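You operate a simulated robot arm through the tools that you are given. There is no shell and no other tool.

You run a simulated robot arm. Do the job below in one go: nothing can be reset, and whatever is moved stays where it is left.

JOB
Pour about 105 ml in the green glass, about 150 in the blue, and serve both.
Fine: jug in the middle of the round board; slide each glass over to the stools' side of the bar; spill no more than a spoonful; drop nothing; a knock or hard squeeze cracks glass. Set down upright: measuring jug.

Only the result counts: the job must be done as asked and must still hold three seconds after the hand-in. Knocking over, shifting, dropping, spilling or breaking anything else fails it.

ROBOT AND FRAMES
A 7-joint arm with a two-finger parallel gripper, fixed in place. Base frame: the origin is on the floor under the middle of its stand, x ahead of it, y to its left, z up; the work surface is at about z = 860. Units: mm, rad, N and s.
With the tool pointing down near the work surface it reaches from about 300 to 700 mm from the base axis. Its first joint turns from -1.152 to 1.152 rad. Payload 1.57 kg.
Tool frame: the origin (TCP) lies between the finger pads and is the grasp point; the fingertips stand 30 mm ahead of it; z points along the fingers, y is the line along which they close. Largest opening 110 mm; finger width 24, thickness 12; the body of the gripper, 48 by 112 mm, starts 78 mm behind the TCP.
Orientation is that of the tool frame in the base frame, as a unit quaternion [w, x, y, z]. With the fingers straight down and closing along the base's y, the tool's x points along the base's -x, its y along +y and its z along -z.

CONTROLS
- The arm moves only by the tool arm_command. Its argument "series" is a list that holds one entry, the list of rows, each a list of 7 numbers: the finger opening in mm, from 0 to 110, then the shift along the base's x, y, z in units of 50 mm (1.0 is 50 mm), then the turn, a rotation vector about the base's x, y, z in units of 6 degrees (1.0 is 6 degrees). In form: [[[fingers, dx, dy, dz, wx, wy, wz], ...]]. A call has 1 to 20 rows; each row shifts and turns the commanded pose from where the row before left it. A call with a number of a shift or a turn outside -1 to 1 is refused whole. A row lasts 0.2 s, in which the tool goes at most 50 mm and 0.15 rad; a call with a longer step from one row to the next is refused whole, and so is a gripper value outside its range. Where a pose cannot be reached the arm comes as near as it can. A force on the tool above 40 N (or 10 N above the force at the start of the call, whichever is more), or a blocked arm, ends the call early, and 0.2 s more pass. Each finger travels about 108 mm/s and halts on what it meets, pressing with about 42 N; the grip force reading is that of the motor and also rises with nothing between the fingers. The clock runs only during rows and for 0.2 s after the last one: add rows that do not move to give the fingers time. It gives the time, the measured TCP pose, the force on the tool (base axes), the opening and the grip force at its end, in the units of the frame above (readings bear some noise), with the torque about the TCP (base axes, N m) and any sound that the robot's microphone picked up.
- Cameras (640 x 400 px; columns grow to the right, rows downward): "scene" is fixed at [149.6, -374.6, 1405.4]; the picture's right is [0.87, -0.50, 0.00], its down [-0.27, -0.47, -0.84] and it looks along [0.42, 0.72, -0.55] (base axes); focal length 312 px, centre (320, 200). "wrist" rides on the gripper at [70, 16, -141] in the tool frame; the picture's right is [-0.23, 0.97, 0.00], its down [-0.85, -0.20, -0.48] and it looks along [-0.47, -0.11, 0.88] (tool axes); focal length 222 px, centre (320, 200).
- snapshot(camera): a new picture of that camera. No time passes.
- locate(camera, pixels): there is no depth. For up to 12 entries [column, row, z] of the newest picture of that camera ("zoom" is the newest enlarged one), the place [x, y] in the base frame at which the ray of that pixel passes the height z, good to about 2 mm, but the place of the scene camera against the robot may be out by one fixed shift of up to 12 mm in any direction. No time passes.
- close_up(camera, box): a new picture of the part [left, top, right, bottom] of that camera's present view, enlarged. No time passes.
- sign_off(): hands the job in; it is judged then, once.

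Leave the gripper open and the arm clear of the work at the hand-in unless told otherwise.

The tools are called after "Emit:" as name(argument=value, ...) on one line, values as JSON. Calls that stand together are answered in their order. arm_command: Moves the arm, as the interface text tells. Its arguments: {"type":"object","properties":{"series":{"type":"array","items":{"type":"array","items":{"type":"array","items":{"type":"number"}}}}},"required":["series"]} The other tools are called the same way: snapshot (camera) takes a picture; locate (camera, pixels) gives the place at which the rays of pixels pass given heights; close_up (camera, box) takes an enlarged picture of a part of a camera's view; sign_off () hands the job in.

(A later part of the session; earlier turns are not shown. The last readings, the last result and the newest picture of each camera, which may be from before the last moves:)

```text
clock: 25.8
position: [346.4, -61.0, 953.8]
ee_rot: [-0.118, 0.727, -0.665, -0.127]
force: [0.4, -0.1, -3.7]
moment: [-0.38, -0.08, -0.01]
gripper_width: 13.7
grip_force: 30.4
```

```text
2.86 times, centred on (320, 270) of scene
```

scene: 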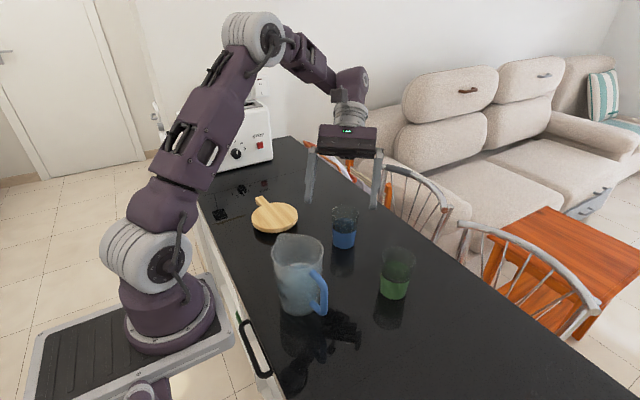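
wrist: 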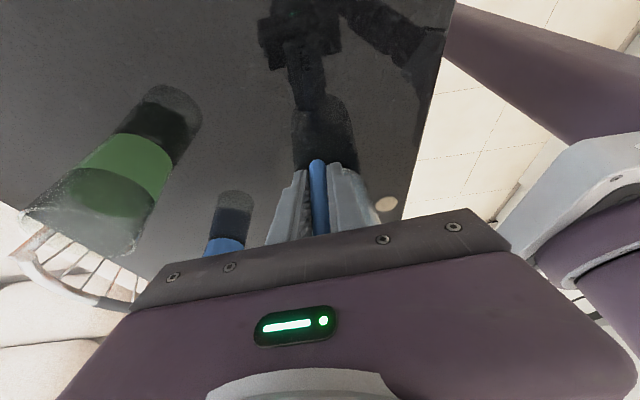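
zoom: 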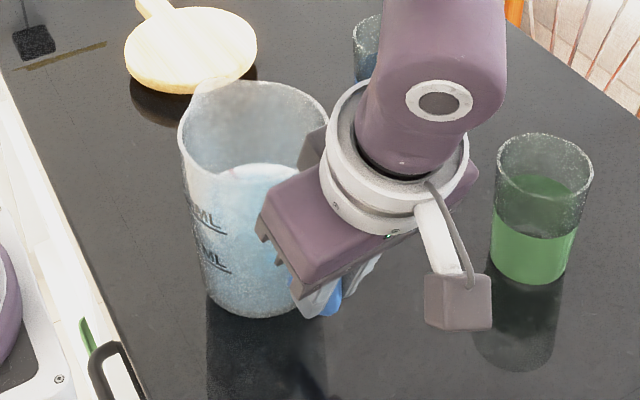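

The jug is off the table (base moved up) and seems upright. The force reads about −3.7 N; I'll take several still readings to get a good weight average.

Emit:
arm_command(series=[[[0, 0, 0, 0.2, 0, 0, 0], [0, 0, 0, 0.3, 0, 0, 0], [0, 0, 0, 0.3, 0, 0, 0], [0, 0, 0, 0.2, 0, 0, 0], [0, 0, 0, 0, 0, 0, 0], [0, 0, 0, 0, 0, 0, 0], [0, 0, 0, 0, 0, 0, 0]]])

Emit:
arm_command(series=[[[0, 0, 0, 0, 0, 0, 0]]])

Emit:
arm_command(series=[[[0, 0, 0, 0, 0, 0, 0]]])

Emit:
arm_command(series=[[[0, 0, 0, 0, 0, 0, 0]]])

Emit:
arm_command(series=[[[0, 0, 0, 0, 0, 0, 0]]])

Emit:
arm_command(series=[[[0, 0, 0, 0, 0, 0, 0]]])

Emit:
arm_command(series=[[[0, 0, 0, 0, 0, 0, 0]]])

Emit:
close_up(camera="scene", box=[240, 180, 400, 330])

```text
clock: 27.4
position: [347.1, -62.8, 1005.0]
ee_rot: [-0.119, 0.727, -0.665, -0.128]
force: [-0.1, 0.8, -4.4]
moment: [-0.36, -0.05, -0.01]
gripper_width: 13.7
grip_force: 30.2
```

```text
clock: 27.8
position: [347.0, -61.7, 1003.3]
ee_rot: [-0.118, 0.727, -0.665, -0.127]
force: [0.2, -0.2, -4.9]
moment: [-0.35, -0.06, 0.01]
gripper_width: 13.9
grip_force: 29.5
```

```text
clock: 28.2
position: [347.2, -63.0, 1004.3]
ee_rot: [-0.118, 0.727, -0.665, -0.128]
force: [-0.3, 0.5, -5.3]
moment: [-0.39, -0.06, -0.06]
gripper_width: 13.7
grip_force: 30.1
```

```text
clock: 28.6
position: [346.7, -62.8, 1004.1]
ee_rot: [-0.118, 0.727, -0.664, -0.128]
force: [-0.5, 0.2, -4.8]
moment: [-0.36, -0.02, 0.0]
gripper_width: 13.8
grip_force: 30.8
```

```text
clock: 29.0
position: [346.4, -62.0, 1003.3]
ee_rot: [-0.118, 0.727, -0.665, -0.127]
force: [-0.1, -0.2, -4.6]
moment: [-0.34, -0.05, 0.01]
gripper_width: 13.6
grip_force: 30.1
```

```text
clock: 29.4
position: [347.0, -62.2, 1003.9]
ee_rot: [-0.118, 0.726, -0.665, -0.127]
force: [0.4, -0.5, -5.4]
moment: [-0.33, 0.0, 0.01]
gripper_width: 13.7
grip_force: 30.3
```

```text
clock: 29.8
position: [346.8, -62.3, 1003.7]
ee_rot: [-0.118, 0.726, -0.665, -0.127]
force: [0.0, 0.5, -5.2]
moment: [-0.36, -0.03, 0.01]
gripper_width: 13.7
grip_force: 30.4
```

```text
2.67 times, centred on (320, 255) of scene
```

zoom: 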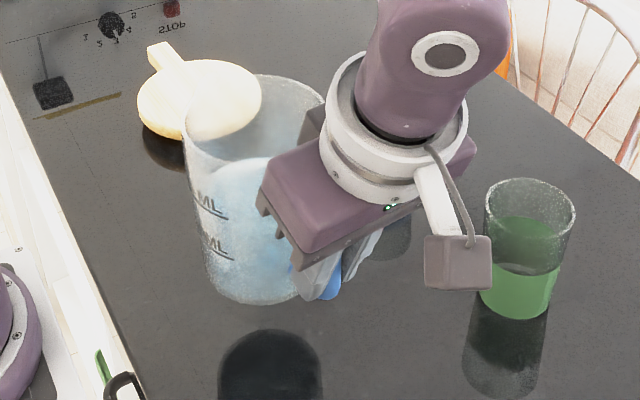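

Averaging gives about −4.9 N and a torque of −0.356 N·m, so jug plus water weighs roughly 0.47–0.5 kg. The grip holds. I'll lift the jug above glass height and turn it 60° so the ML marks face the scene camera and I can read the level.

Emit:
arm_command(series=[[[0, 0, 0, 0.2, 0, 0, 0], [0, 0, 0, 0.4, 0, 0, 0], [0, 0, 0, 0.4, 0, 0, 0], [0, 0, 0, 0.4, 0, 0, 0], [0, 0, 0, 0.2, 0, 0, 0], [0, 0.266, -0.216, 0, 0, 0, 0.5], [0, 0.266, -0.216, 0, 0, 0, 0.8], [0, 0.266, -0.216, 0, 0, 0, 1], [0, 0.266, -0.216, 0, 0, 0, 1], [0, 0.266, -0.216, 0, 0, 0, 1], [0, 0.266, -0.216, 0, 0, 0, 1], [0, 0.266, -0.216, 0, 0, 0, 1], [0, 0.266, -0.216, 0, 0, 0, 1], [0, 0.266, -0.216, 0, 0, 0, 1], [0, 0.266, -0.216, 0, 0, 0, 1], [0, 0, 0, 0, 0, 0, 0.7], [0, 0, 0, 0, 0, 0, 0], [0, 0, 0, 0, 0, 0, 0]]])

Emit:
snapshot(camera="scene")

Emit:
close_up(camera="scene", box=[300, 180, 440, 340])

```text
clock: 33.6
position: [479.8, -169.4, 1083.5]
ee_rot: [-0.039, 0.962, -0.213, -0.169]
force: [-0.3, -0.7, -5.4]
moment: [-0.18, -0.28, 0.01]
gripper_width: 13.7
grip_force: 30.5
```

```text
taken
```

scene: 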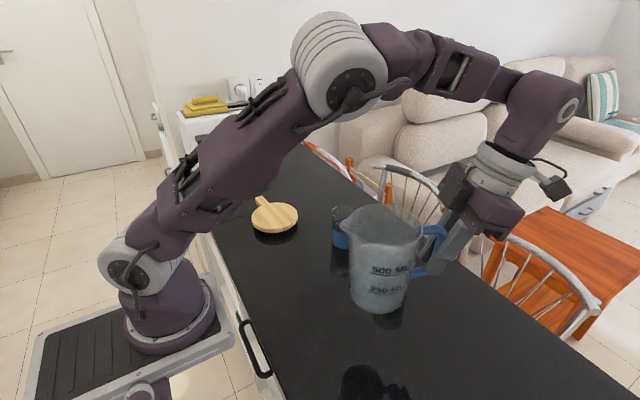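

```text
2.50 times, centred on (370, 260) of scene
```

zoom: 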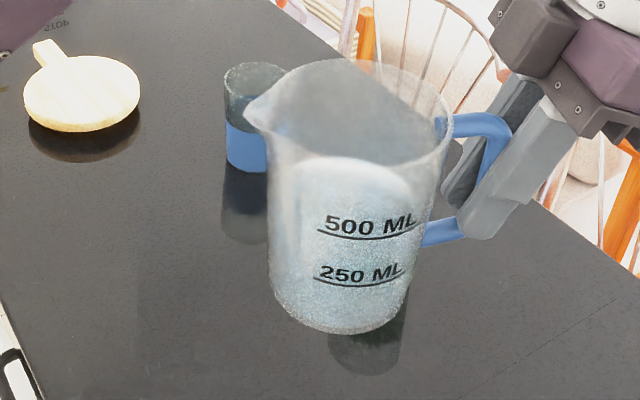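

The marks read "250 ML" and "500 ML". The water is between them. I'll zoom in more to read the level against the marks.

Emit:
close_up(camera="scene", box=[355, 205, 425, 320])

Emit:
close_up(camera="scene", box=[350, 240, 420, 285])

```text
3.48 times, centred on (390, 262) of scene
```

zoom: 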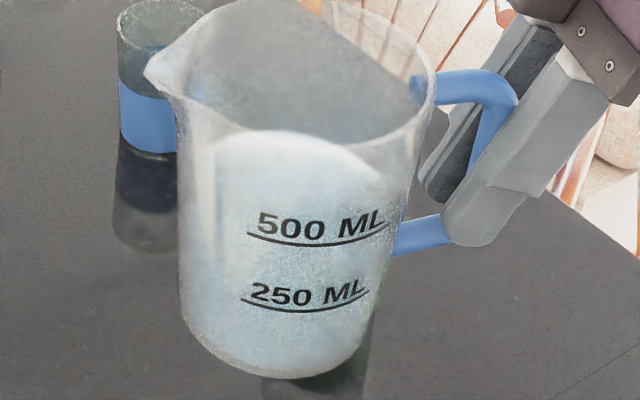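

```text
8.89 times, centred on (385, 262) of scene
```

zoom: 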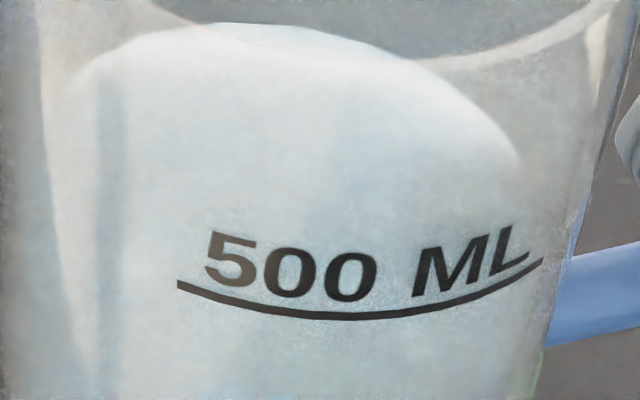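

The water far edge sits between the marks; I read about 380–400 ml in the jug, so there is plenty for 255 ml. Now I carry the jug (upright, base above glass height) to the green glass: TCP to about (597,-208,1085), turning back by 40° so the spout points at azimuth 115° towards the glass.

Emit:
arm_command(series=[[[0, 0.1, -0.03, 0.02, 0, 0, -0.4], [0, 0.225, -0.075, 0, 0, 0, -0.65], [0, 0.225, -0.075, 0, 0, 0, -0.65], [0, 0.225, -0.075, 0, 0, 0, -0.65], [0, 0.225, -0.075, 0, 0, 0, -0.65], [0, 0.225, -0.075, 0, 0, 0, -0.65], [0, 0.225, -0.075, 0, 0, 0, -0.65], [0, 0.225, -0.075, 0, 0, 0, -0.65], [0, 0.225, -0.075, 0, 0, 0, -0.65], [0, 0.225, -0.075, 0, 0, 0, -0.65], [0, 0.225, -0.069, 0, 0, 0, -0.65], [0, 0, 0, 0, 0, 0, 0], [0, 0, 0, 0, 0, 0, 0]]])

Emit:
snapshot(camera="scene")

Emit:
close_up(camera="scene", box=[360, 150, 520, 320])

```text
clock: 36.4
position: [548.7, -200.3, 1087.4]
ee_rot: [-0.08, 0.875, -0.452, -0.154]
force: [-0.1, -0.8, -4.8]
moment: [-0.27, -0.24, 0.01]
gripper_width: 13.9
grip_force: 29.9
out of reach, approached as far as the arm can: row 8, 9, 10, 11
```

```text
taken
```

scene: 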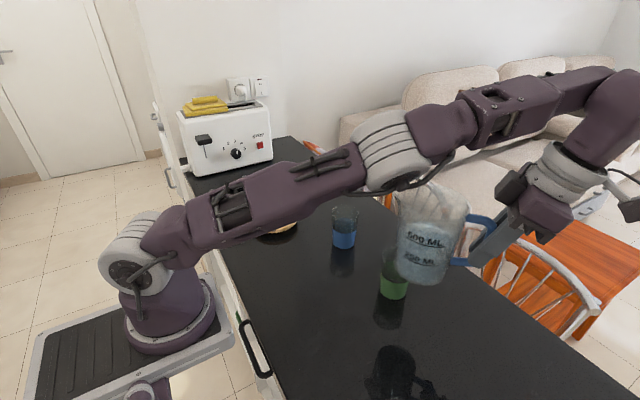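

```text
2.35 times, centred on (440, 235) of scene
```

zoom: 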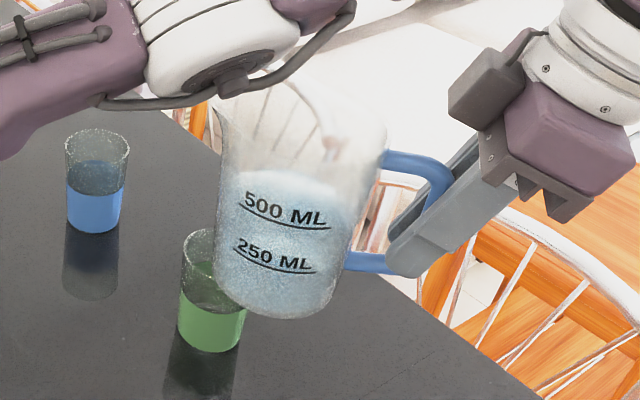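

The arm reports it could not get all the way out with the hand leaning outward; it stopped at (548.7,-200.3) with the jug still upright and clear of everything. I'll step back inwards gently to see where the commanded pose stands.

Emit:
arm_command(series=[[[0, -0.2, 0.1, 0, 0, 0, 0], [0, -0.2, 0.1, 0, 0, 0, 0], [0, 0, 0, 0, 0, 0, 0]]])

```text
clock: 37.2
position: [528.1, -190.9, 1087.3]
ee_rot: [-0.08, 0.875, -0.453, -0.153]
force: [0.3, -0.5, -5.3]
moment: [-0.26, -0.19, 0.0]
gripper_width: 13.9
grip_force: 30.0
```

The command frame follows the reached pose, good. I'll pour with the spout at azimuth 100° instead (hand stays nearer). Now: turn −25°, then tilt the jug 39° slowly while high (spout tip staying ~80 mm above the glass), moving to about (556,-221,1087).

Emit:
arm_command(series=[[[0, 0, 0, 0, 0, 0, -0.6], [0, 0, 0, 0, 0, 0, -0.605], [0, 0, 0, 0, 0, 0, -0.605], [0, 0, 0, 0, 0, 0, -0.605], [0, 0, 0, 0, 0, 0, -0.605], [0, 0, 0, 0, 0, 0, -0.605], [0, 0, 0, 0, 0, 0, -0.605], [0, 0, 0, 0, -0.4925, -0.0868, 0], [0, 0, 0, 0, -0.4925, -0.0868, 0], [0, 0, 0, 0, -0.4925, -0.0868, 0], [0, 0, 0, 0, -0.4925, -0.0868, 0], [0, 0, 0, 0, -0.4925, -0.0868, 0], [0, 0, 0, 0, -0.4925, -0.0868, 0], [0, 0.092, -0.1, 0, -0.4925, -0.0868, 0], [0, 0.092, -0.1, 0, -0.4925, -0.0868, 0], [0, 0.092, -0.1, 0, -0.4925, -0.0868, 0], [0, 0.092, -0.1, 0, -0.4925, -0.0868, 0], [0, 0.092, -0.1, 0, -0.4925, -0.0868, 0], [0, 0.092, -0.1, 0, -0.4925, -0.0868, 0], [0, 0, 0, 0, 0, 0, 0]]])

Emit:
snapshot(camera="scene")

Emit:
close_up(camera="scene", box=[350, 160, 510, 310])

Emit:
snapshot(camera="wrist")

```text
clock: 41.4
position: [556.3, -220.4, 1087.7]
ee_rot: [0.089, 0.759, -0.636, 0.108]
force: [0.3, 0.4, -5.1]
moment: [-0.24, -0.06, -0.01]
gripper_width: 13.9
grip_force: 29.9
```

```text
taken
```

scene: 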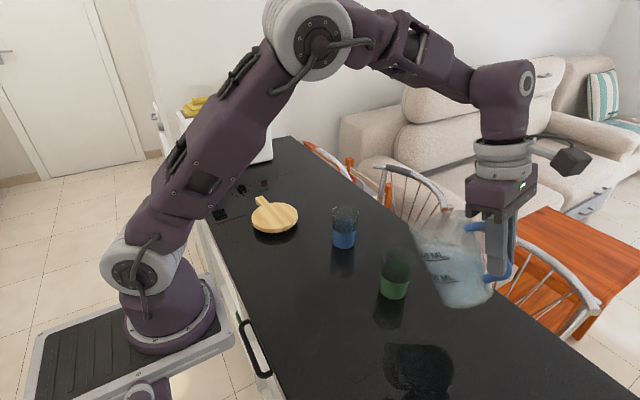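

```text
2.67 times, centred on (430, 235) of scene
```

zoom: 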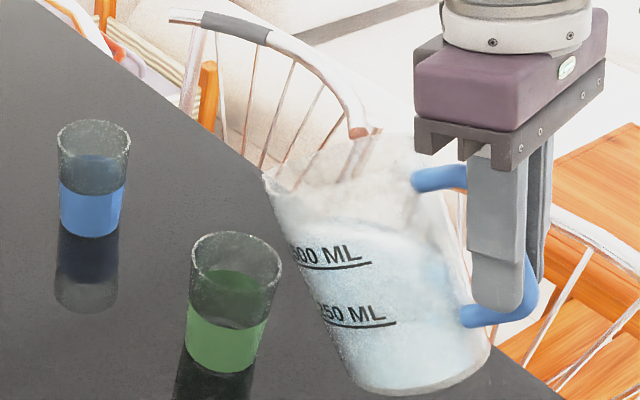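

```text
taken
```

wrist: 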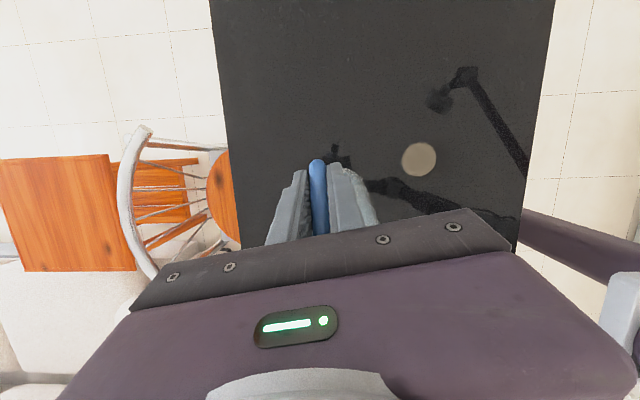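

Reached; jug tilt is now 36° and the spout tip appears at scene pixel (409,227), matching my prediction within a few mm, so there is no droop in the grip. Next I lower and tilt to 45° with the tip about 30 mm above the green rim, just behind the glass centre.

Emit:
arm_command(series=[[[0, 0, 0.02, -0.15, -0.328, -0.061, 0], [0, 0, 0.02, -0.2, -0.328, -0.061, 0], [0, 0, 0.02, -0.2, -0.328, -0.061, 0], [0, 0, 0.02, -0.15, -0.328, -0.061, 0], [0, 0.008, 0, -0.1, -0.18, -0.034, 0], [0, 0, 0, 0, 0, 0, 0], [0, 0, 0, 0, 0, 0, 0]]])

Emit:
close_up(camera="scene", box=[360, 190, 500, 320])

```text
clock: 43.0
position: [557.4, -217.5, 1047.4]
ee_rot: [0.139, 0.748, -0.627, 0.169]
force: [0.0, 0.0, -3.7]
moment: [-0.21, -0.05, 0.03]
gripper_width: 13.7
grip_force: 30.5
```

```text
3.08 times, centred on (430, 255) of scene
```

zoom: 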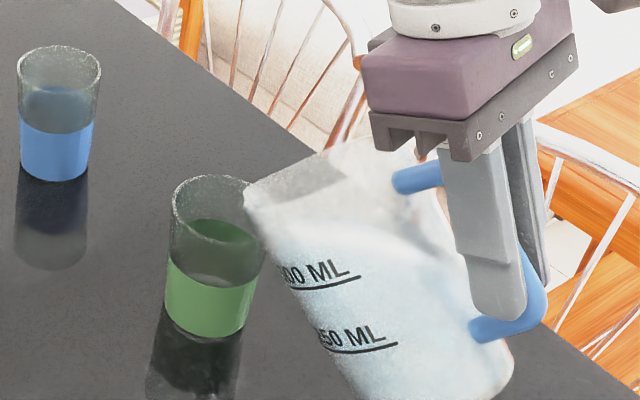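

The jug is at 45° with its tip about 12 mm behind the glass centre and 30 mm above the rim; nothing flows yet. I continue tilting about the tip in small steps to 50°, then look.

Emit:
arm_command(series=[[[0, -0.0066, 0.0354, 0.04, -0.246, -0.046, 0], [0, -0.0066, 0.0354, 0.04, -0.246, -0.046, 0], [0, -0.0066, 0.0354, 0.04, -0.246, -0.046, 0], [0, 0, 0, 0, 0, 0, 0], [0, 0, 0, 0, 0, 0, 0]]])

Emit:
close_up(camera="scene", box=[370, 220, 460, 310])

```text
clock: 44.2
position: [553.6, -211.7, 1054.2]
ee_rot: [0.164, 0.741, -0.621, 0.197]
force: [1.0, -0.3, -4.7]
moment: [-0.22, -0.03, 0.02]
gripper_width: 13.8
grip_force: 30.3
```

```text
4.44 times, centred on (415, 265) of scene
```

zoom: 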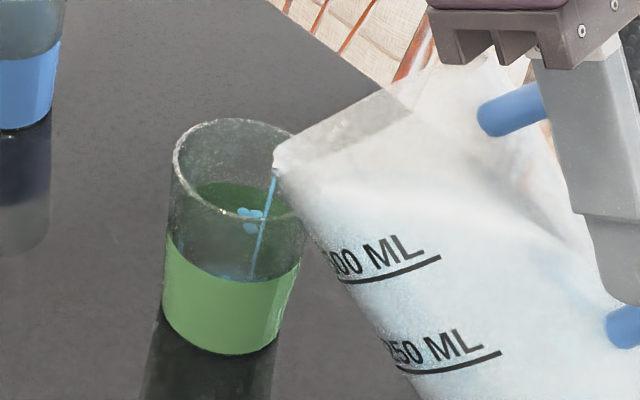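

Water is now flowing from the tip at (274,170) straight down into the green glass, well inside the rim. I hold still and let it run for about a second.

Emit:
arm_command(series=[[[0, 0, 0, 0, 0, 0, 0], [0, 0, 0, 0, 0, 0, 0], [0, 0, 0, 0, 0, 0, 0]]])

Emit:
close_up(camera="scene", box=[370, 220, 460, 310])

```text
clock: 45.0
position: [555.5, -212.1, 1054.6]
ee_rot: [0.163, 0.741, -0.621, 0.198]
force: [0.3, -0.2, -5.6]
moment: [-0.18, -0.04, 0.01]
gripper_width: 13.7
grip_force: 30.0
```

```text
4.44 times, centred on (415, 265) of scene
```

zoom: 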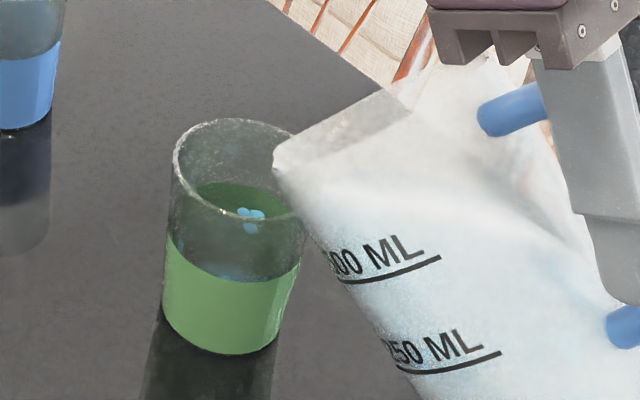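

The flow has already stopped at this angle. I'll zoom in on the glass to see the small blue blobs at about (405,268).

Emit:
close_up(camera="scene", box=[380, 240, 420, 300])

```text
6.67 times, centred on (400, 270) of scene
```

zoom: 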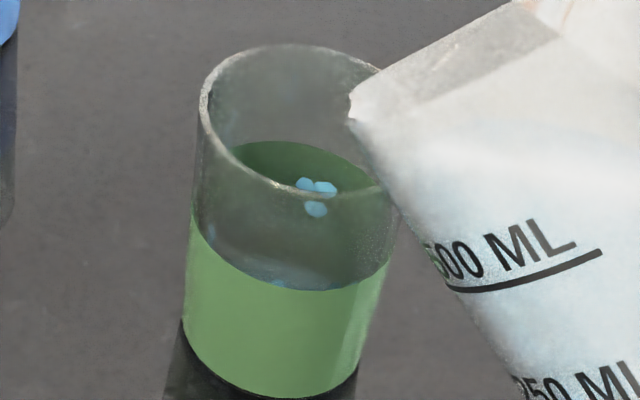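

Three small static droplets cling to the glass wall near (402,268); the flow itself went cleanly inside. I'll tilt 2° more and watch.

Emit:
arm_command(series=[[[0, -0.0048, 0.0256, 0.048, -0.164, -0.0307, 0], [0, -0.0048, 0.0256, 0.048, -0.164, -0.0307, 0], [0, 0, 0, 0, 0, 0, 0]]])

Emit:
close_up(camera="scene", box=[380, 240, 420, 300])

```text
clock: 45.8
position: [554.3, -209.4, 1059.1]
ee_rot: [0.173, 0.737, -0.618, 0.211]
force: [0.5, 0.4, -3.6]
moment: [-0.18, -0.02, 0.02]
gripper_width: 13.8
grip_force: 29.9
```

```text
6.67 times, centred on (400, 270) of scene
```

zoom: 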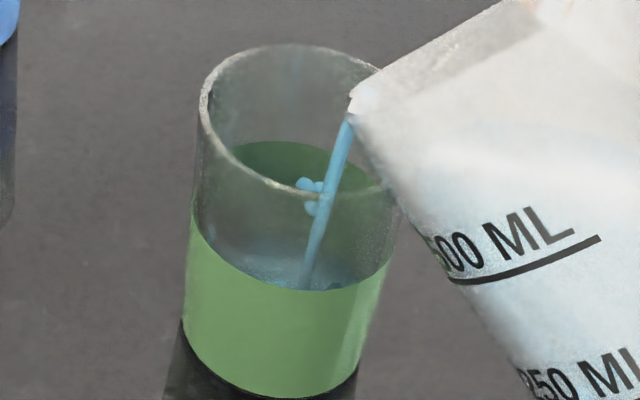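

The stream is thicker now and passes in front of the droplets, so those sit on the far inner wall. It is landing inside. I'll let this settle and step on by 2° again.

Emit:
arm_command(series=[[[0, 0, 0, 0, 0, 0, 0], [0, 0, 0, 0, 0, 0, 0], [0, -0.0048, 0.0256, 0.048, -0.164, -0.0307, 0], [0, -0.0048, 0.0256, 0.048, -0.164, -0.0307, 0], [0, 0, 0, 0, 0, 0, 0], [0, 0, 0, 0, 0, 0, 0], [0, 0, 0, 0, 0, 0, 0], [0, 0, 0, 0, 0, 0, 0]]])

Emit:
close_up(camera="scene", box=[380, 240, 420, 300])

```text
clock: 47.6
position: [554.4, -205.3, 1064.0]
ee_rot: [0.185, 0.733, -0.616, 0.223]
force: [-0.4, 0.5, -4.9]
moment: [-0.11, -0.06, 0.01]
gripper_width: 13.5
grip_force: 30.5
```

```text
6.67 times, centred on (400, 270) of scene
```

zoom: 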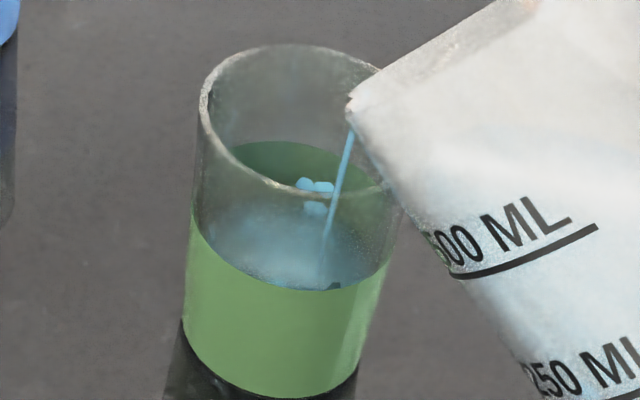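

Water is building up in the green glass (surface visible through the wall). The jug is at 53.6°; by my geometry about 70 ml are out once it settles. I add 1.4° to reach 55.0°, then hold until the stream ends.

Emit:
arm_command(series=[[[0, 0, 0, 0, 0, 0, 0], [0, -0.0036, 0.019, 0.034, -0.115, -0.0215, 0], [0, -0.0036, 0.019, 0.034, -0.115, -0.0215, 0], [0, 0, 0, 0, 0, 0, 0], [0, 0, 0, 0, 0, 0, 0], [0, 0, 0, 0, 0, 0, 0], [0, 0, 0, 0, 0, 0, 0], [0, 0, 0, 0, 0, 0, 0], [0, 0, 0, 0, 0, 0, 0], [0, 0, 0, 0, 0, 0, 0], [0, 0, 0, 0, 0, 0, 0]]])

Emit:
close_up(camera="scene", box=[380, 240, 420, 300])

```text
clock: 50.0
position: [553.8, -204.7, 1067.4]
ee_rot: [0.192, 0.73, -0.613, 0.232]
force: [0.2, 0.3, -2.9]
moment: [-0.16, -0.03, 0.01]
gripper_width: 13.6
grip_force: 30.6
```

```text
6.67 times, centred on (400, 270) of scene
```

zoom: 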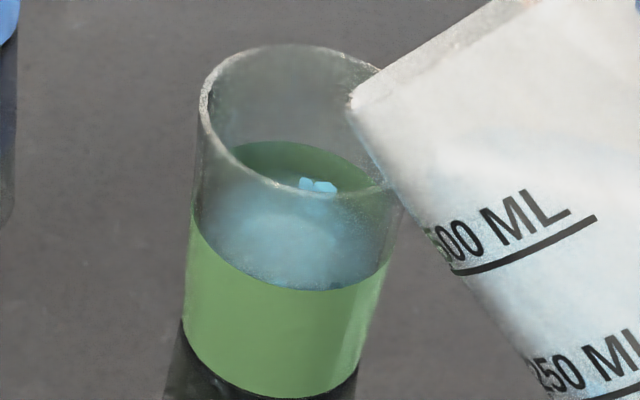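

The stream has stopped at 55.0° and the surface in the glass has risen by a good amount. Now I tilt the jug back (raising the tip away from the rim) and bring it upright beside the glass to weigh it and to look into the glass.

Emit:
arm_command(series=[[[0, 0.01, -0.053, 0.02, 0.328, 0.0613, 0], [0, 0.01, -0.053, 0.05, 0.328, 0.0613, 0], [0, 0.01, -0.053, 0.1, 0.328, 0.0613, 0], [0, 0.01, -0.053, 0.2, 0.328, 0.0613, 0], [0, 0.01, -0.053, 0.2, 0.328, 0.0613, 0], [0, 0, 0, 0.2, 0.4925, 0.092, 0], [0, -0.05, 0.04, 0, 0.4925, 0.092, 0], [0, -0.05, 0.04, 0, 0.4925, 0.092, 0], [0, -0.05, 0.04, 0, 0.4925, 0.092, 0], [0, -0.05, 0.04, 0, 0.4925, 0.092, 0], [0, -0.05, 0.04, 0, 0.4925, 0.092, 0], [0, -0.05, 0.04, 0, 0.4925, 0.092, 0], [0, -0.05, 0.04, 0, 0.4925, 0.092, 0], [0, -0.05, 0.04, 0, 0.4925, 0.092, 0], [0, -0.05, 0.04, 0, 0.4925, 0.092, 0], [0, -0.05, 0.04, 0, 0.4925, 0.092, 0], [0, -0.05, 0.04, 0, 0.4925, 0.092, 0], [0, -0.05, 0.04, 0, 0.4925, 0.092, 0], [0, -0.05, 0.04, 0, 0.4925, 0.092, 0], [0, -0.05, 0.04, 0, 0.4925, 0.092, 0]]])

Emit:
snapshot(camera="scene")

Emit:
close_up(camera="scene", box=[370, 240, 426, 305])

```text
clock: 54.2
position: [520.7, -189.1, 1104.6]
ee_rot: [-0.111, 0.754, -0.633, -0.136]
force: [0.2, 0.4, -3.3]
moment: [-0.31, -0.06, -0.04]
gripper_width: 13.8
grip_force: 30.2
```

```text
taken
```

scene: 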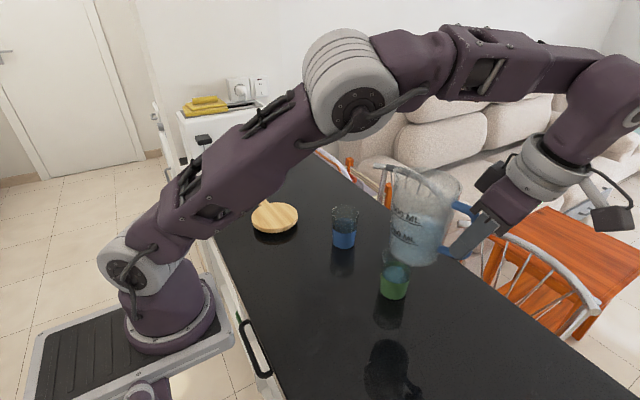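

```text
6.15 times, centred on (398, 272) of scene
```

zoom: 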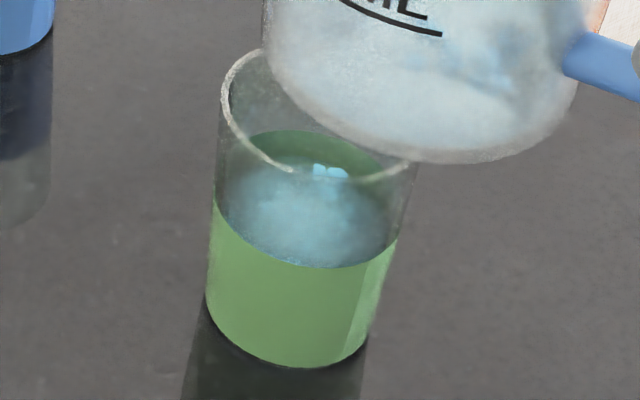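

The jug is upright again. I take a series of still readings for the weight.

Emit:
arm_command(series=[[[0, 0, 0, 0, 0, 0, 0], [0, 0, 0, 0, 0, 0, 0]]])

Emit:
arm_command(series=[[[0, 0, 0, 0, 0, 0, 0]]])

Emit:
arm_command(series=[[[0, 0, 0, 0, 0, 0, 0]]])

Emit:
arm_command(series=[[[0, 0, 0, 0, 0, 0, 0]]])

Emit:
arm_command(series=[[[0, 0, 0, 0, 0, 0, 0]]])

Emit:
arm_command(series=[[[0, 0, 0, 0, 0, 0, 0]]])

Emit:
arm_command(series=[[[0, 0, 0, 0, 0, 0, 0]]])

Emit:
arm_command(series=[[[0, 0, 0, 0, 0, 0, 0]]])

```text
clock: 54.8
position: [520.5, -188.8, 1106.4]
ee_rot: [-0.111, 0.754, -0.633, -0.134]
force: [0.6, -0.1, -3.3]
moment: [-0.3, -0.05, -0.02]
gripper_width: 14.0
grip_force: 30.3
```

```text
clock: 55.2
position: [521.6, -188.8, 1105.4]
ee_rot: [-0.11, 0.754, -0.633, -0.134]
force: [-0.4, -0.3, -4.0]
moment: [-0.3, -0.04, -0.04]
gripper_width: 13.7
grip_force: 30.2
```

```text
clock: 55.6
position: [521.5, -189.5, 1106.6]
ee_rot: [-0.11, 0.754, -0.633, -0.134]
force: [-0.1, 0.7, -2.9]
moment: [-0.27, -0.02, -0.02]
gripper_width: 13.7
grip_force: 30.8
```

```text
clock: 56.0
position: [520.6, -188.8, 1105.3]
ee_rot: [-0.111, 0.755, -0.633, -0.134]
force: [0.2, -0.5, -4.3]
moment: [-0.3, -0.02, -0.01]
gripper_width: 13.8
grip_force: 30.8
```

```text
clock: 56.4
position: [520.4, -187.9, 1105.0]
ee_rot: [-0.11, 0.755, -0.633, -0.134]
force: [0.0, 0.3, -3.7]
moment: [-0.3, -0.02, 0.01]
gripper_width: 13.8
grip_force: 30.5
```

```text
clock: 56.8
position: [521.9, -188.2, 1105.4]
ee_rot: [-0.111, 0.755, -0.633, -0.135]
force: [-0.1, 1.1, -4.0]
moment: [-0.28, -0.06, 0.02]
gripper_width: 14.1
grip_force: 30.4
```

```text
clock: 57.2
position: [520.6, -189.2, 1105.7]
ee_rot: [-0.11, 0.755, -0.633, -0.134]
force: [0.3, 0.4, -3.0]
moment: [-0.3, -0.08, -0.02]
gripper_width: 13.7
grip_force: 30.5
```

```text
clock: 57.6
position: [521.2, -188.2, 1106.1]
ee_rot: [-0.111, 0.754, -0.633, -0.135]
force: [0.1, -0.3, -3.8]
moment: [-0.31, -0.06, 0.04]
gripper_width: 13.6
grip_force: 30.2
```

The average is now about −3.6 N and 0.300 N·m (before: about −4.95 N and 0.352 N·m). The two readings disagree on the poured amount (force: ~140 ml, torque: ~63 ml), so I need visual measurements. I'll zoom in on the jug marks and then move the jug aside to see into the glass.

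Emit:
close_up(camera="scene", box=[375, 155, 475, 270])

Emit:
snapshot(camera="wrist")

```text
3.48 times, centred on (425, 212) of scene
```

zoom: 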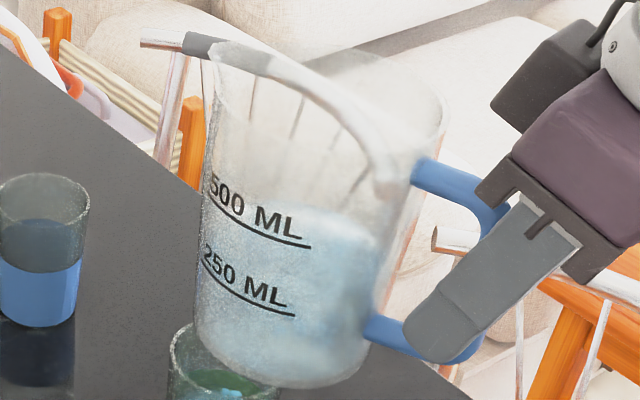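

```text
taken
```

wrist: 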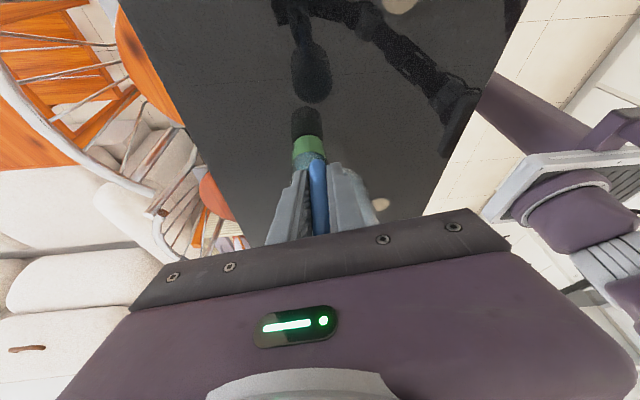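

The jug is upright; the level isn't clear from here. I'll carry it to about (469,-12,1105) turned so the marks face the scene camera and the green glass is fully in view.

Emit:
arm_command(series=[[[0, -0.05, 0.15, 0, 0, 0, 0.4], [0, -0.1, 0.33, 0, 0, 0, 0.85], [0, -0.1, 0.33, 0, 0, 0, 0.85], [0, -0.1, 0.33, 0, 0, 0, 0.85], [0, -0.1, 0.33, 0, 0, 0, 0.85], [0, -0.1, 0.33, 0, 0, 0, 0.85], [0, -0.1, 0.33, 0, 0, 0, 0.85], [0, -0.1, 0.33, 0, 0, 0, 0.85], [0, -0.1, 0.33, 0, 0, 0, 0.85], [0, -0.1, 0.33, 0, 0, 0, 0.85], [0, -0.1, 0.33, 0, 0, 0, 0.85], [0, -0.05, 0.1, 0, 0, 0, 0], [0, 0, 0, 0, 0, 0, 0], [0, 0, 0, 0, 0, 0, 0]]])

Emit:
snapshot(camera="scene")

Emit:
close_up(camera="scene", box=[370, 240, 426, 305])

Emit:
close_up(camera="scene", box=[280, 130, 380, 260])

```text
clock: 60.6
position: [466.5, -11.0, 1105.2]
ee_rot: [-0.038, 0.958, -0.226, -0.169]
force: [0.0, -1.2, -3.9]
moment: [-0.12, -0.25, 0.0]
gripper_width: 13.7
grip_force: 30.3
```

```text
taken
```

scene: 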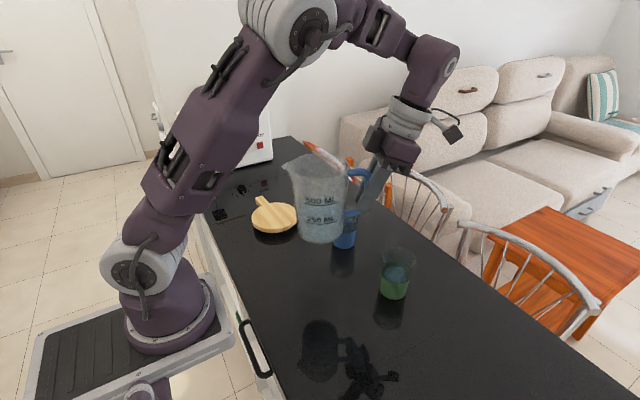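

```text
6.15 times, centred on (398, 272) of scene
```

zoom: 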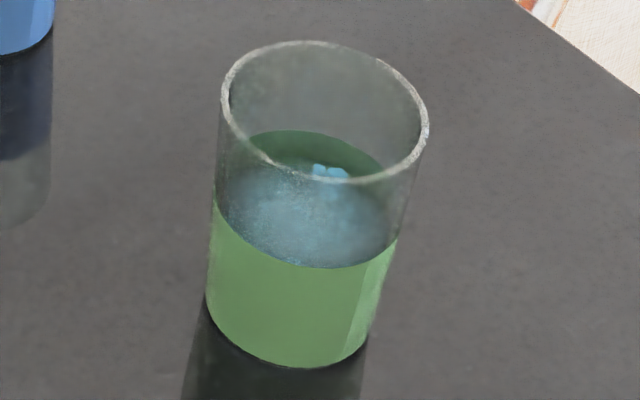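

```text
3.08 times, centred on (330, 195) of scene
```

zoom: 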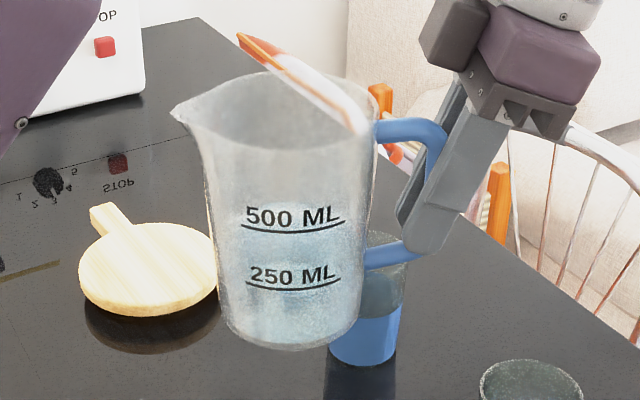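

Both are now in clear view. I'll enlarge the glass's water surface and the jug's level.

Emit:
close_up(camera="scene", box=[380, 252, 416, 302])

Emit:
close_up(camera="scene", box=[290, 180, 360, 250])

```text
8.00 times, centred on (398, 277) of scene
```

zoom: 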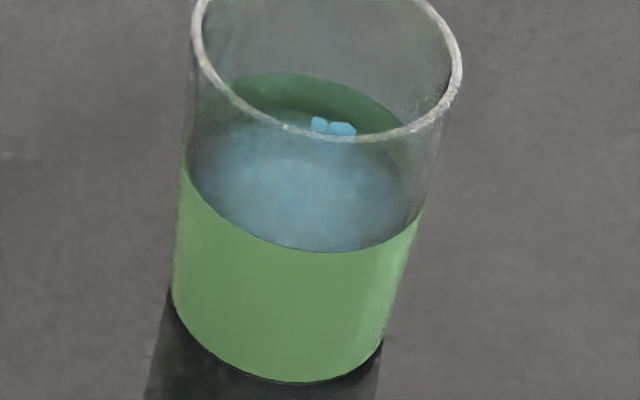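

```text
5.71 times, centred on (325, 215) of scene
```

zoom: 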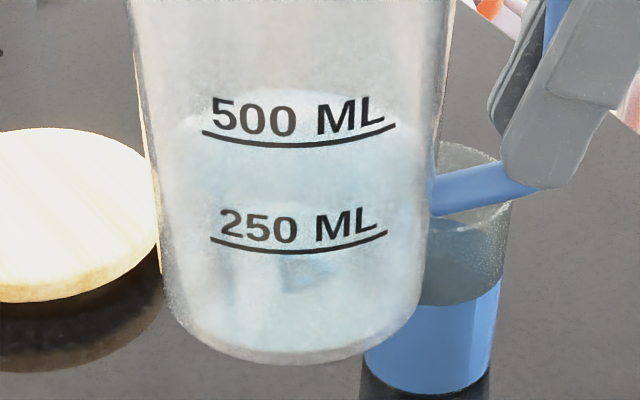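

By the marks the jug's level dropped about 17 mm (≈105 ml), the glass level looks like ~43 mm above the bar (≈90 ml), and tilt geometry says ~97 ml. To firm this up I take more weight readings here.

Emit:
arm_command(series=[[[0, 0, 0, 0, 0, 0, 0]]])

Emit:
arm_command(series=[[[0, 0, 0, 0, 0, 0, 0]]])

Emit:
arm_command(series=[[[0, 0, 0, 0, 0, 0, 0]]])

Emit:
arm_command(series=[[[0, 0, 0, 0, 0, 0, 0]]])

Emit:
arm_command(series=[[[0, 0, 0, 0, 0, 0, 0]]])

Emit:
arm_command(series=[[[0, 0, 0, 0, 0, 0, 0]]])

Emit:
arm_command(series=[[[0, 0, 0, 0, 0, 0, 0]]])

Emit:
arm_command(series=[[[0, 0, 0, 0, 0, 0, 0]]])

Emit:
arm_command(series=[[[0, 0, 0, 0, 0, 0, 0]]])

Emit:
arm_command(series=[[[0, 0, 0, 0, 0, 0, 0]]])

```text
clock: 61.0
position: [466.5, -11.4, 1105.5]
ee_rot: [-0.039, 0.958, -0.227, -0.169]
force: [1.4, -0.3, -3.6]
moment: [-0.14, -0.25, 0.03]
gripper_width: 13.9
grip_force: 30.6
```

```text
clock: 61.4
position: [466.6, -12.2, 1105.2]
ee_rot: [-0.038, 0.959, -0.226, -0.169]
force: [-0.5, 0.2, -3.2]
moment: [-0.13, -0.27, 0.02]
gripper_width: 13.8
grip_force: 30.8
```

```text
clock: 61.8
position: [466.8, -11.3, 1106.0]
ee_rot: [-0.038, 0.959, -0.226, -0.17]
force: [0.5, -0.2, -4.5]
moment: [-0.16, -0.25, -0.02]
gripper_width: 13.4
grip_force: 30.8
```

```text
clock: 62.2
position: [466.9, -11.0, 1105.9]
ee_rot: [-0.037, 0.959, -0.226, -0.169]
force: [1.0, -0.3, -4.4]
moment: [-0.11, -0.27, -0.04]
gripper_width: 13.9
grip_force: 30.1
```

```text
clock: 62.6
position: [466.7, -10.4, 1105.0]
ee_rot: [-0.039, 0.959, -0.226, -0.169]
force: [-0.1, 0.2, -4.2]
moment: [-0.16, -0.28, 0.0]
gripper_width: 13.7
grip_force: 30.5
```

```text
clock: 63.0
position: [467.0, -10.2, 1106.1]
ee_rot: [-0.038, 0.958, -0.226, -0.169]
force: [-0.1, 0.0, -3.4]
moment: [-0.13, -0.24, 0.01]
gripper_width: 13.9
grip_force: 30.4
```

```text
clock: 63.4
position: [465.7, -11.3, 1105.9]
ee_rot: [-0.038, 0.958, -0.226, -0.169]
force: [0.5, -0.8, -3.9]
moment: [-0.08, -0.26, -0.01]
gripper_width: 13.8
grip_force: 30.8
```

```text
clock: 63.8
position: [466.6, -11.4, 1106.0]
ee_rot: [-0.039, 0.959, -0.226, -0.168]
force: [0.8, -0.3, -4.0]
moment: [-0.12, -0.23, -0.01]
gripper_width: 13.7
grip_force: 30.3
```

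```text
clock: 64.2
position: [467.6, -11.3, 1105.4]
ee_rot: [-0.039, 0.958, -0.227, -0.169]
force: [0.0, -0.2, -4.3]
moment: [-0.13, -0.28, 0.0]
gripper_width: 13.8
grip_force: 30.1
```

```text
clock: 64.6
position: [466.3, -11.3, 1105.9]
ee_rot: [-0.039, 0.958, -0.227, -0.17]
force: [0.5, 0.0, -4.6]
moment: [-0.13, -0.27, 0.0]
gripper_width: 13.7
grip_force: 29.8
```

Combining everything, I estimate about 95 ml in the green glass, so it needs roughly 10 ml more. I go back over the same path: first return the jug to (521,-189,1106) at azimuth 100°, then tilt 36° while high.

Emit:
arm_command(series=[[[0, 0.05, -0.1, 0, 0, 0, -0.4], [0, 0.1, -0.33, 0, 0, 0, -0.85], [0, 0.1, -0.33, 0, 0, 0, -0.85], [0, 0.1, -0.33, 0, 0, 0, -0.85], [0, 0.1, -0.33, 0, 0, 0, -0.85], [0, 0.1, -0.33, 0, 0, 0, -0.85], [0, 0.1, -0.33, 0, 0, 0, -0.85], [0, 0.1, -0.33, 0, 0, 0, -0.85], [0, 0.1, -0.33, 0, 0, 0, -0.85], [0, 0.1, -0.33, 0, 0, 0, -0.85], [0, 0.1, -0.33, 0, 0, 0, -0.85], [0, 0.05, -0.15, 0, 0, 0, 0], [0, 0, 0, 0, 0, 0, 0]]])

Emit:
arm_command(series=[[[0, 0, 0, 0, -0.4925, -0.092, 0], [0, 0, 0, 0, -0.4925, -0.092, 0], [0, 0, 0, 0, -0.4925, -0.092, 0], [0, 0, 0, 0, -0.4925, -0.092, 0], [0, 0.07, -0.06, 0, -0.4925, -0.092, 0], [0, 0.09, -0.08, 0, -0.4925, -0.092, 0], [0, 0.09, -0.08, 0, -0.4925, -0.092, 0], [0, 0.09, -0.08, 0, -0.4925, -0.092, 0], [0, 0.09, -0.08, 0, -0.4925, -0.092, 0], [0, 0.09, -0.08, -0.1, -0.4925, -0.092, 0], [0, 0.09, -0.08, -0.1, -0.4925, -0.092, 0], [0, 0.09, -0.08, -0.1, -0.4925, -0.092, 0], [0, 0, 0, 0, 0, 0, 0]]])

```text
clock: 67.4
position: [522.7, -187.9, 1104.7]
ee_rot: [-0.11, 0.754, -0.633, -0.136]
force: [-0.1, -0.4, -2.7]
moment: [-0.29, -0.07, -0.01]
gripper_width: 13.8
grip_force: 30.1
```

```text
clock: 70.2
position: [556.6, -221.0, 1089.8]
ee_rot: [0.089, 0.758, -0.636, 0.108]
force: [-0.6, 0.3, -3.9]
moment: [-0.22, -0.05, 0.04]
gripper_width: 13.9
grip_force: 31.2
```

Back at 36° tilt above and behind the green glass. Now I lower and tilt about the tip to 55°, then a final 0.6° to 55.6° and hold for the small extra amount.

Emit:
arm_command(series=[[[0, 0, 0.02, -0.234, -0.3686, -0.069, 0], [0, 0, 0.02, -0.234, -0.3686, -0.069, 0], [0, 0, 0.02, -0.234, -0.3686, -0.069, 0], [0, 0, 0.02, -0.234, -0.3686, -0.069, 0], [0, -0.0091, 0.0484, 0.1, -0.3277, -0.0613, 0], [0, -0.0091, 0.0484, 0.1, -0.3277, -0.0613, 0], [0, -0.0091, 0.0484, 0.1, -0.3277, -0.0613, 0], [0, -0.0091, 0.0484, 0.1, -0.3277, -0.0613, 0], [0, 0, 0, 0, 0, 0, 0]]])

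Emit:
close_up(camera="scene", box=[370, 220, 460, 310])

```text
clock: 72.2
position: [553.8, -206.3, 1064.3]
ee_rot: [0.181, 0.734, -0.616, 0.22]
force: [0.1, -1.1, -3.2]
moment: [-0.12, -0.04, 0.0]
gripper_width: 13.5
grip_force: 30.7
```

```text
4.44 times, centred on (415, 265) of scene
```

zoom: 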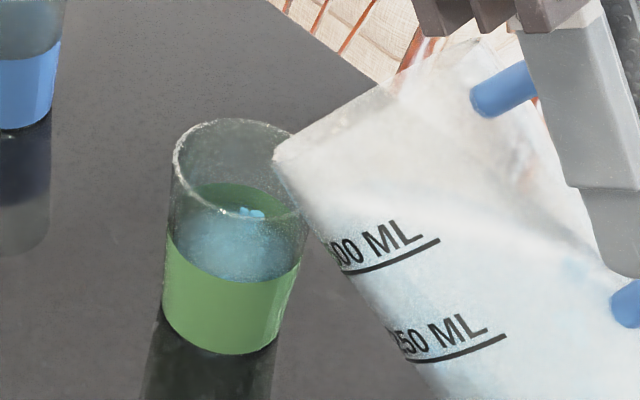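

The tip is in the same place as before, no flow yet (53°). Now up to 55.6° and hold.

Emit:
arm_command(series=[[[0, -0.0051, 0.0275, 0.0485, -0.164, -0.0307, 0], [0, -0.0051, 0.0275, 0.0485, -0.164, -0.0307, 0], [0, -0.0031, 0.0167, 0.0286, -0.0983, -0.0184, 0], [0, 0, 0, 0, 0, 0, 0]]])

Emit:
close_up(camera="scene", box=[370, 220, 460, 310])

Emit:
arm_command(series=[[[0, 0, 0, 0, 0, 0, 0], [0, 0, 0, 0, 0, 0, 0], [0, 0, 0, 0, 0, 0, 0], [0, 0, 0, 0, 0, 0, 0], [0, 0, 0, 0, 0, 0, 0], [0, 0, 0, 0, 0, 0, 0]]])

Emit:
close_up(camera="scene", box=[370, 220, 460, 310])

```text
clock: 73.2
position: [553.1, -202.6, 1069.3]
ee_rot: [0.195, 0.729, -0.612, 0.236]
force: [-0.2, 0.2, -2.7]
moment: [-0.13, -0.02, 0.0]
gripper_width: 13.7
grip_force: 30.7
```

```text
4.44 times, centred on (415, 265) of scene
```

zoom: 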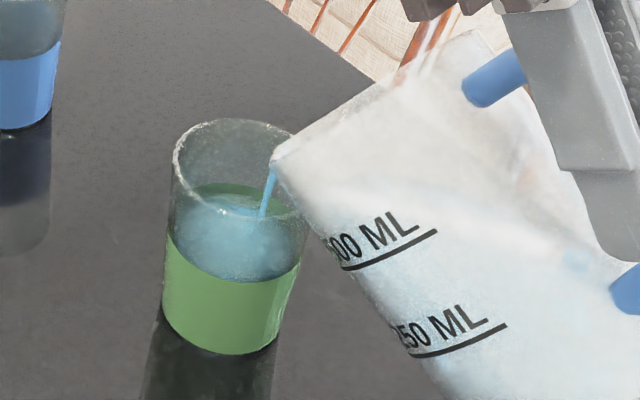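

```text
clock: 74.6
position: [553.6, -202.6, 1069.7]
ee_rot: [0.195, 0.729, -0.611, 0.237]
force: [-0.4, -0.5, -2.9]
moment: [-0.12, 0.0, 0.01]
gripper_width: 13.6
grip_force: 30.8
```

```text
4.44 times, centred on (415, 265) of scene
```

zoom: 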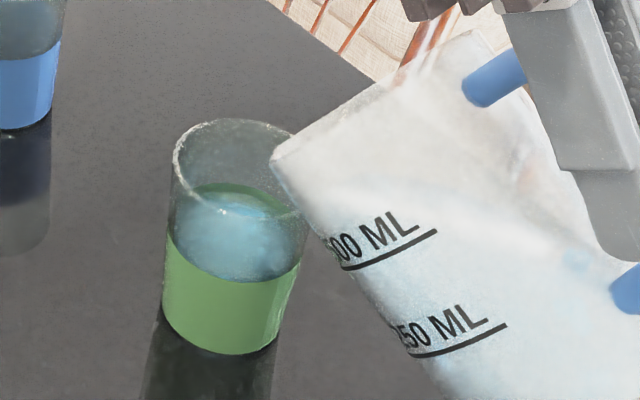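

The stream stopped again and the droplets are now under the surface. I'll zoom in to read the new level.

Emit:
close_up(camera="scene", box=[380, 252, 416, 302])

```text
8.00 times, centred on (398, 277) of scene
```

zoom: 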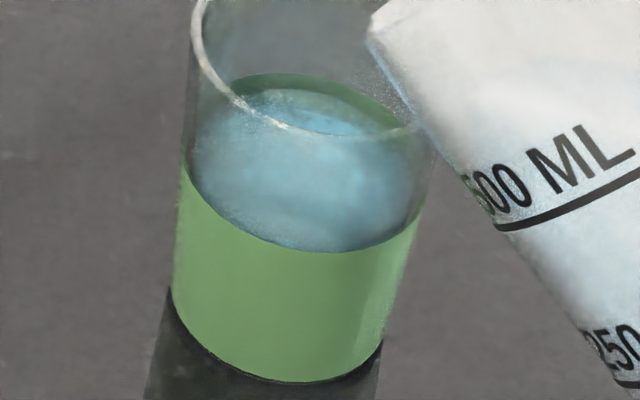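

The surface's far edge is now clear at row ~89 of the zoom, just under the tint's rear edge. That suggests about 110–116 ml, more than I expected, so I'll tilt back, go upright and weigh again.

Emit:
arm_command(series=[[[0, 0.01, -0.053, 0.02, 0.328, 0.0613, 0], [0, 0.01, -0.053, 0.05, 0.328, 0.0613, 0], [0, 0.01, -0.053, 0.1, 0.328, 0.0613, 0], [0, 0.01, -0.053, 0.2, 0.328, 0.0613, 0], [0, 0.01, -0.053, 0.2, 0.426, 0.08, 0], [0, 0, 0, 0.2, 0.4925, 0.092, 0], [0, -0.05, 0.04, 0, 0.4925, 0.092, 0], [0, -0.05, 0.04, 0, 0.4925, 0.092, 0], [0, -0.05, 0.04, 0, 0.4925, 0.092, 0], [0, -0.05, 0.04, 0, 0.4925, 0.092, 0], [0, -0.05, 0.04, 0, 0.4925, 0.092, 0], [0, -0.05, 0.04, 0, 0.4925, 0.092, 0], [0, -0.05, 0.04, 0, 0.4925, 0.092, 0], [0, -0.05, 0.04, 0, 0.4925, 0.092, 0], [0, -0.05, 0.04, 0, 0.4925, 0.092, 0], [0, -0.05, 0.04, 0, 0.4925, 0.092, 0], [0, -0.05, 0.04, 0, 0.4925, 0.092, 0], [0, -0.05, 0.04, 0, 0.4925, 0.092, 0], [0, -0.05, 0.04, 0, 0.4925, 0.092, 0], [0, -0.05, 0.04, 0, 0.4925, 0.092, 0]]])

Emit:
arm_command(series=[[[0, -0.05, 0.15, 0, 0, 0, 0.4], [0, -0.1, 0.33, 0, 0, 0, 0.85], [0, -0.1, 0.33, 0, 0, 0, 0.85], [0, -0.1, 0.33, 0, 0, 0, 0.85], [0, -0.1, 0.33, 0, 0, 0, 0.85], [0, -0.1, 0.33, 0, 0, 0, 0.85], [0, -0.1, 0.33, 0, 0, 0, 0.85], [0, -0.1, 0.33, 0, 0, 0, 0.85], [0, -0.1, 0.33, 0, 0, 0, 0.85], [0, -0.1, 0.33, 0, 0, 0, 0.85], [0, -0.1, 0.33, 0, 0, 0, 0.85], [0, -0.05, 0.1, 0, 0, 0, 0], [0, 0, 0, 0, 0, 0, 0], [0, 0, 0, 0, 0, 0, 0], [0, 0, 0, 0, 0, 0, 0]]])

Emit:
close_up(camera="scene", box=[380, 252, 416, 302])

Emit:
close_up(camera="scene", box=[290, 180, 360, 250])

Emit:
snapshot(camera="scene")

```text
clock: 78.8
position: [520.2, -187.3, 1109.7]
ee_rot: [-0.11, 0.754, -0.633, -0.136]
force: [-0.4, -0.5, -3.1]
moment: [-0.26, -0.04, 0.01]
gripper_width: 13.8
grip_force: 30.1
```

```text
clock: 82.0
position: [466.0, -10.6, 1107.5]
ee_rot: [-0.038, 0.958, -0.226, -0.17]
force: [0.0, -0.7, -3.9]
moment: [-0.1, -0.23, -0.01]
gripper_width: 13.9
grip_force: 30.1
```

```text
8.00 times, centred on (398, 277) of scene
```

zoom: 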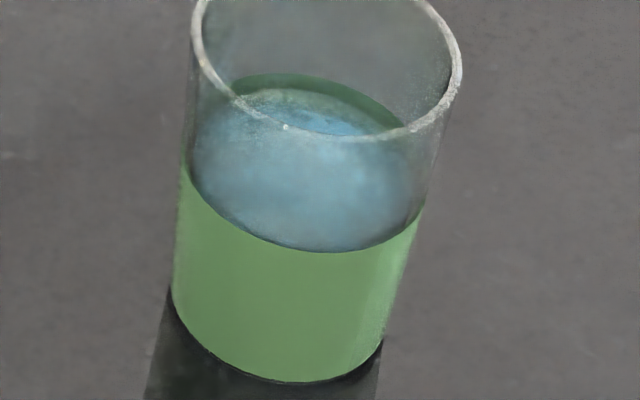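

```text
5.71 times, centred on (325, 215) of scene
```

zoom: 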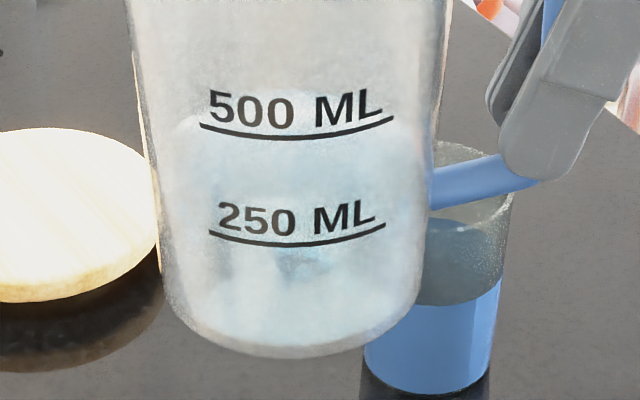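

```text
taken
```

scene: 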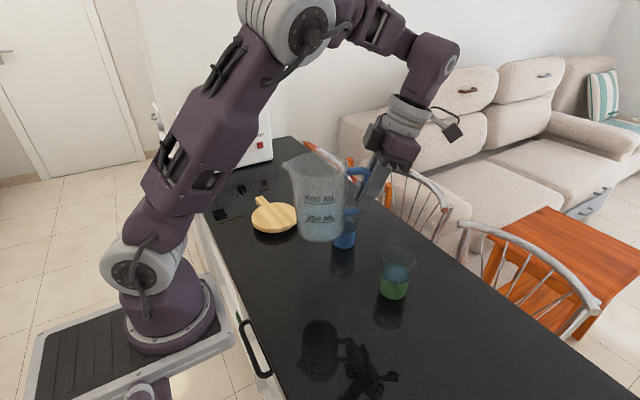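

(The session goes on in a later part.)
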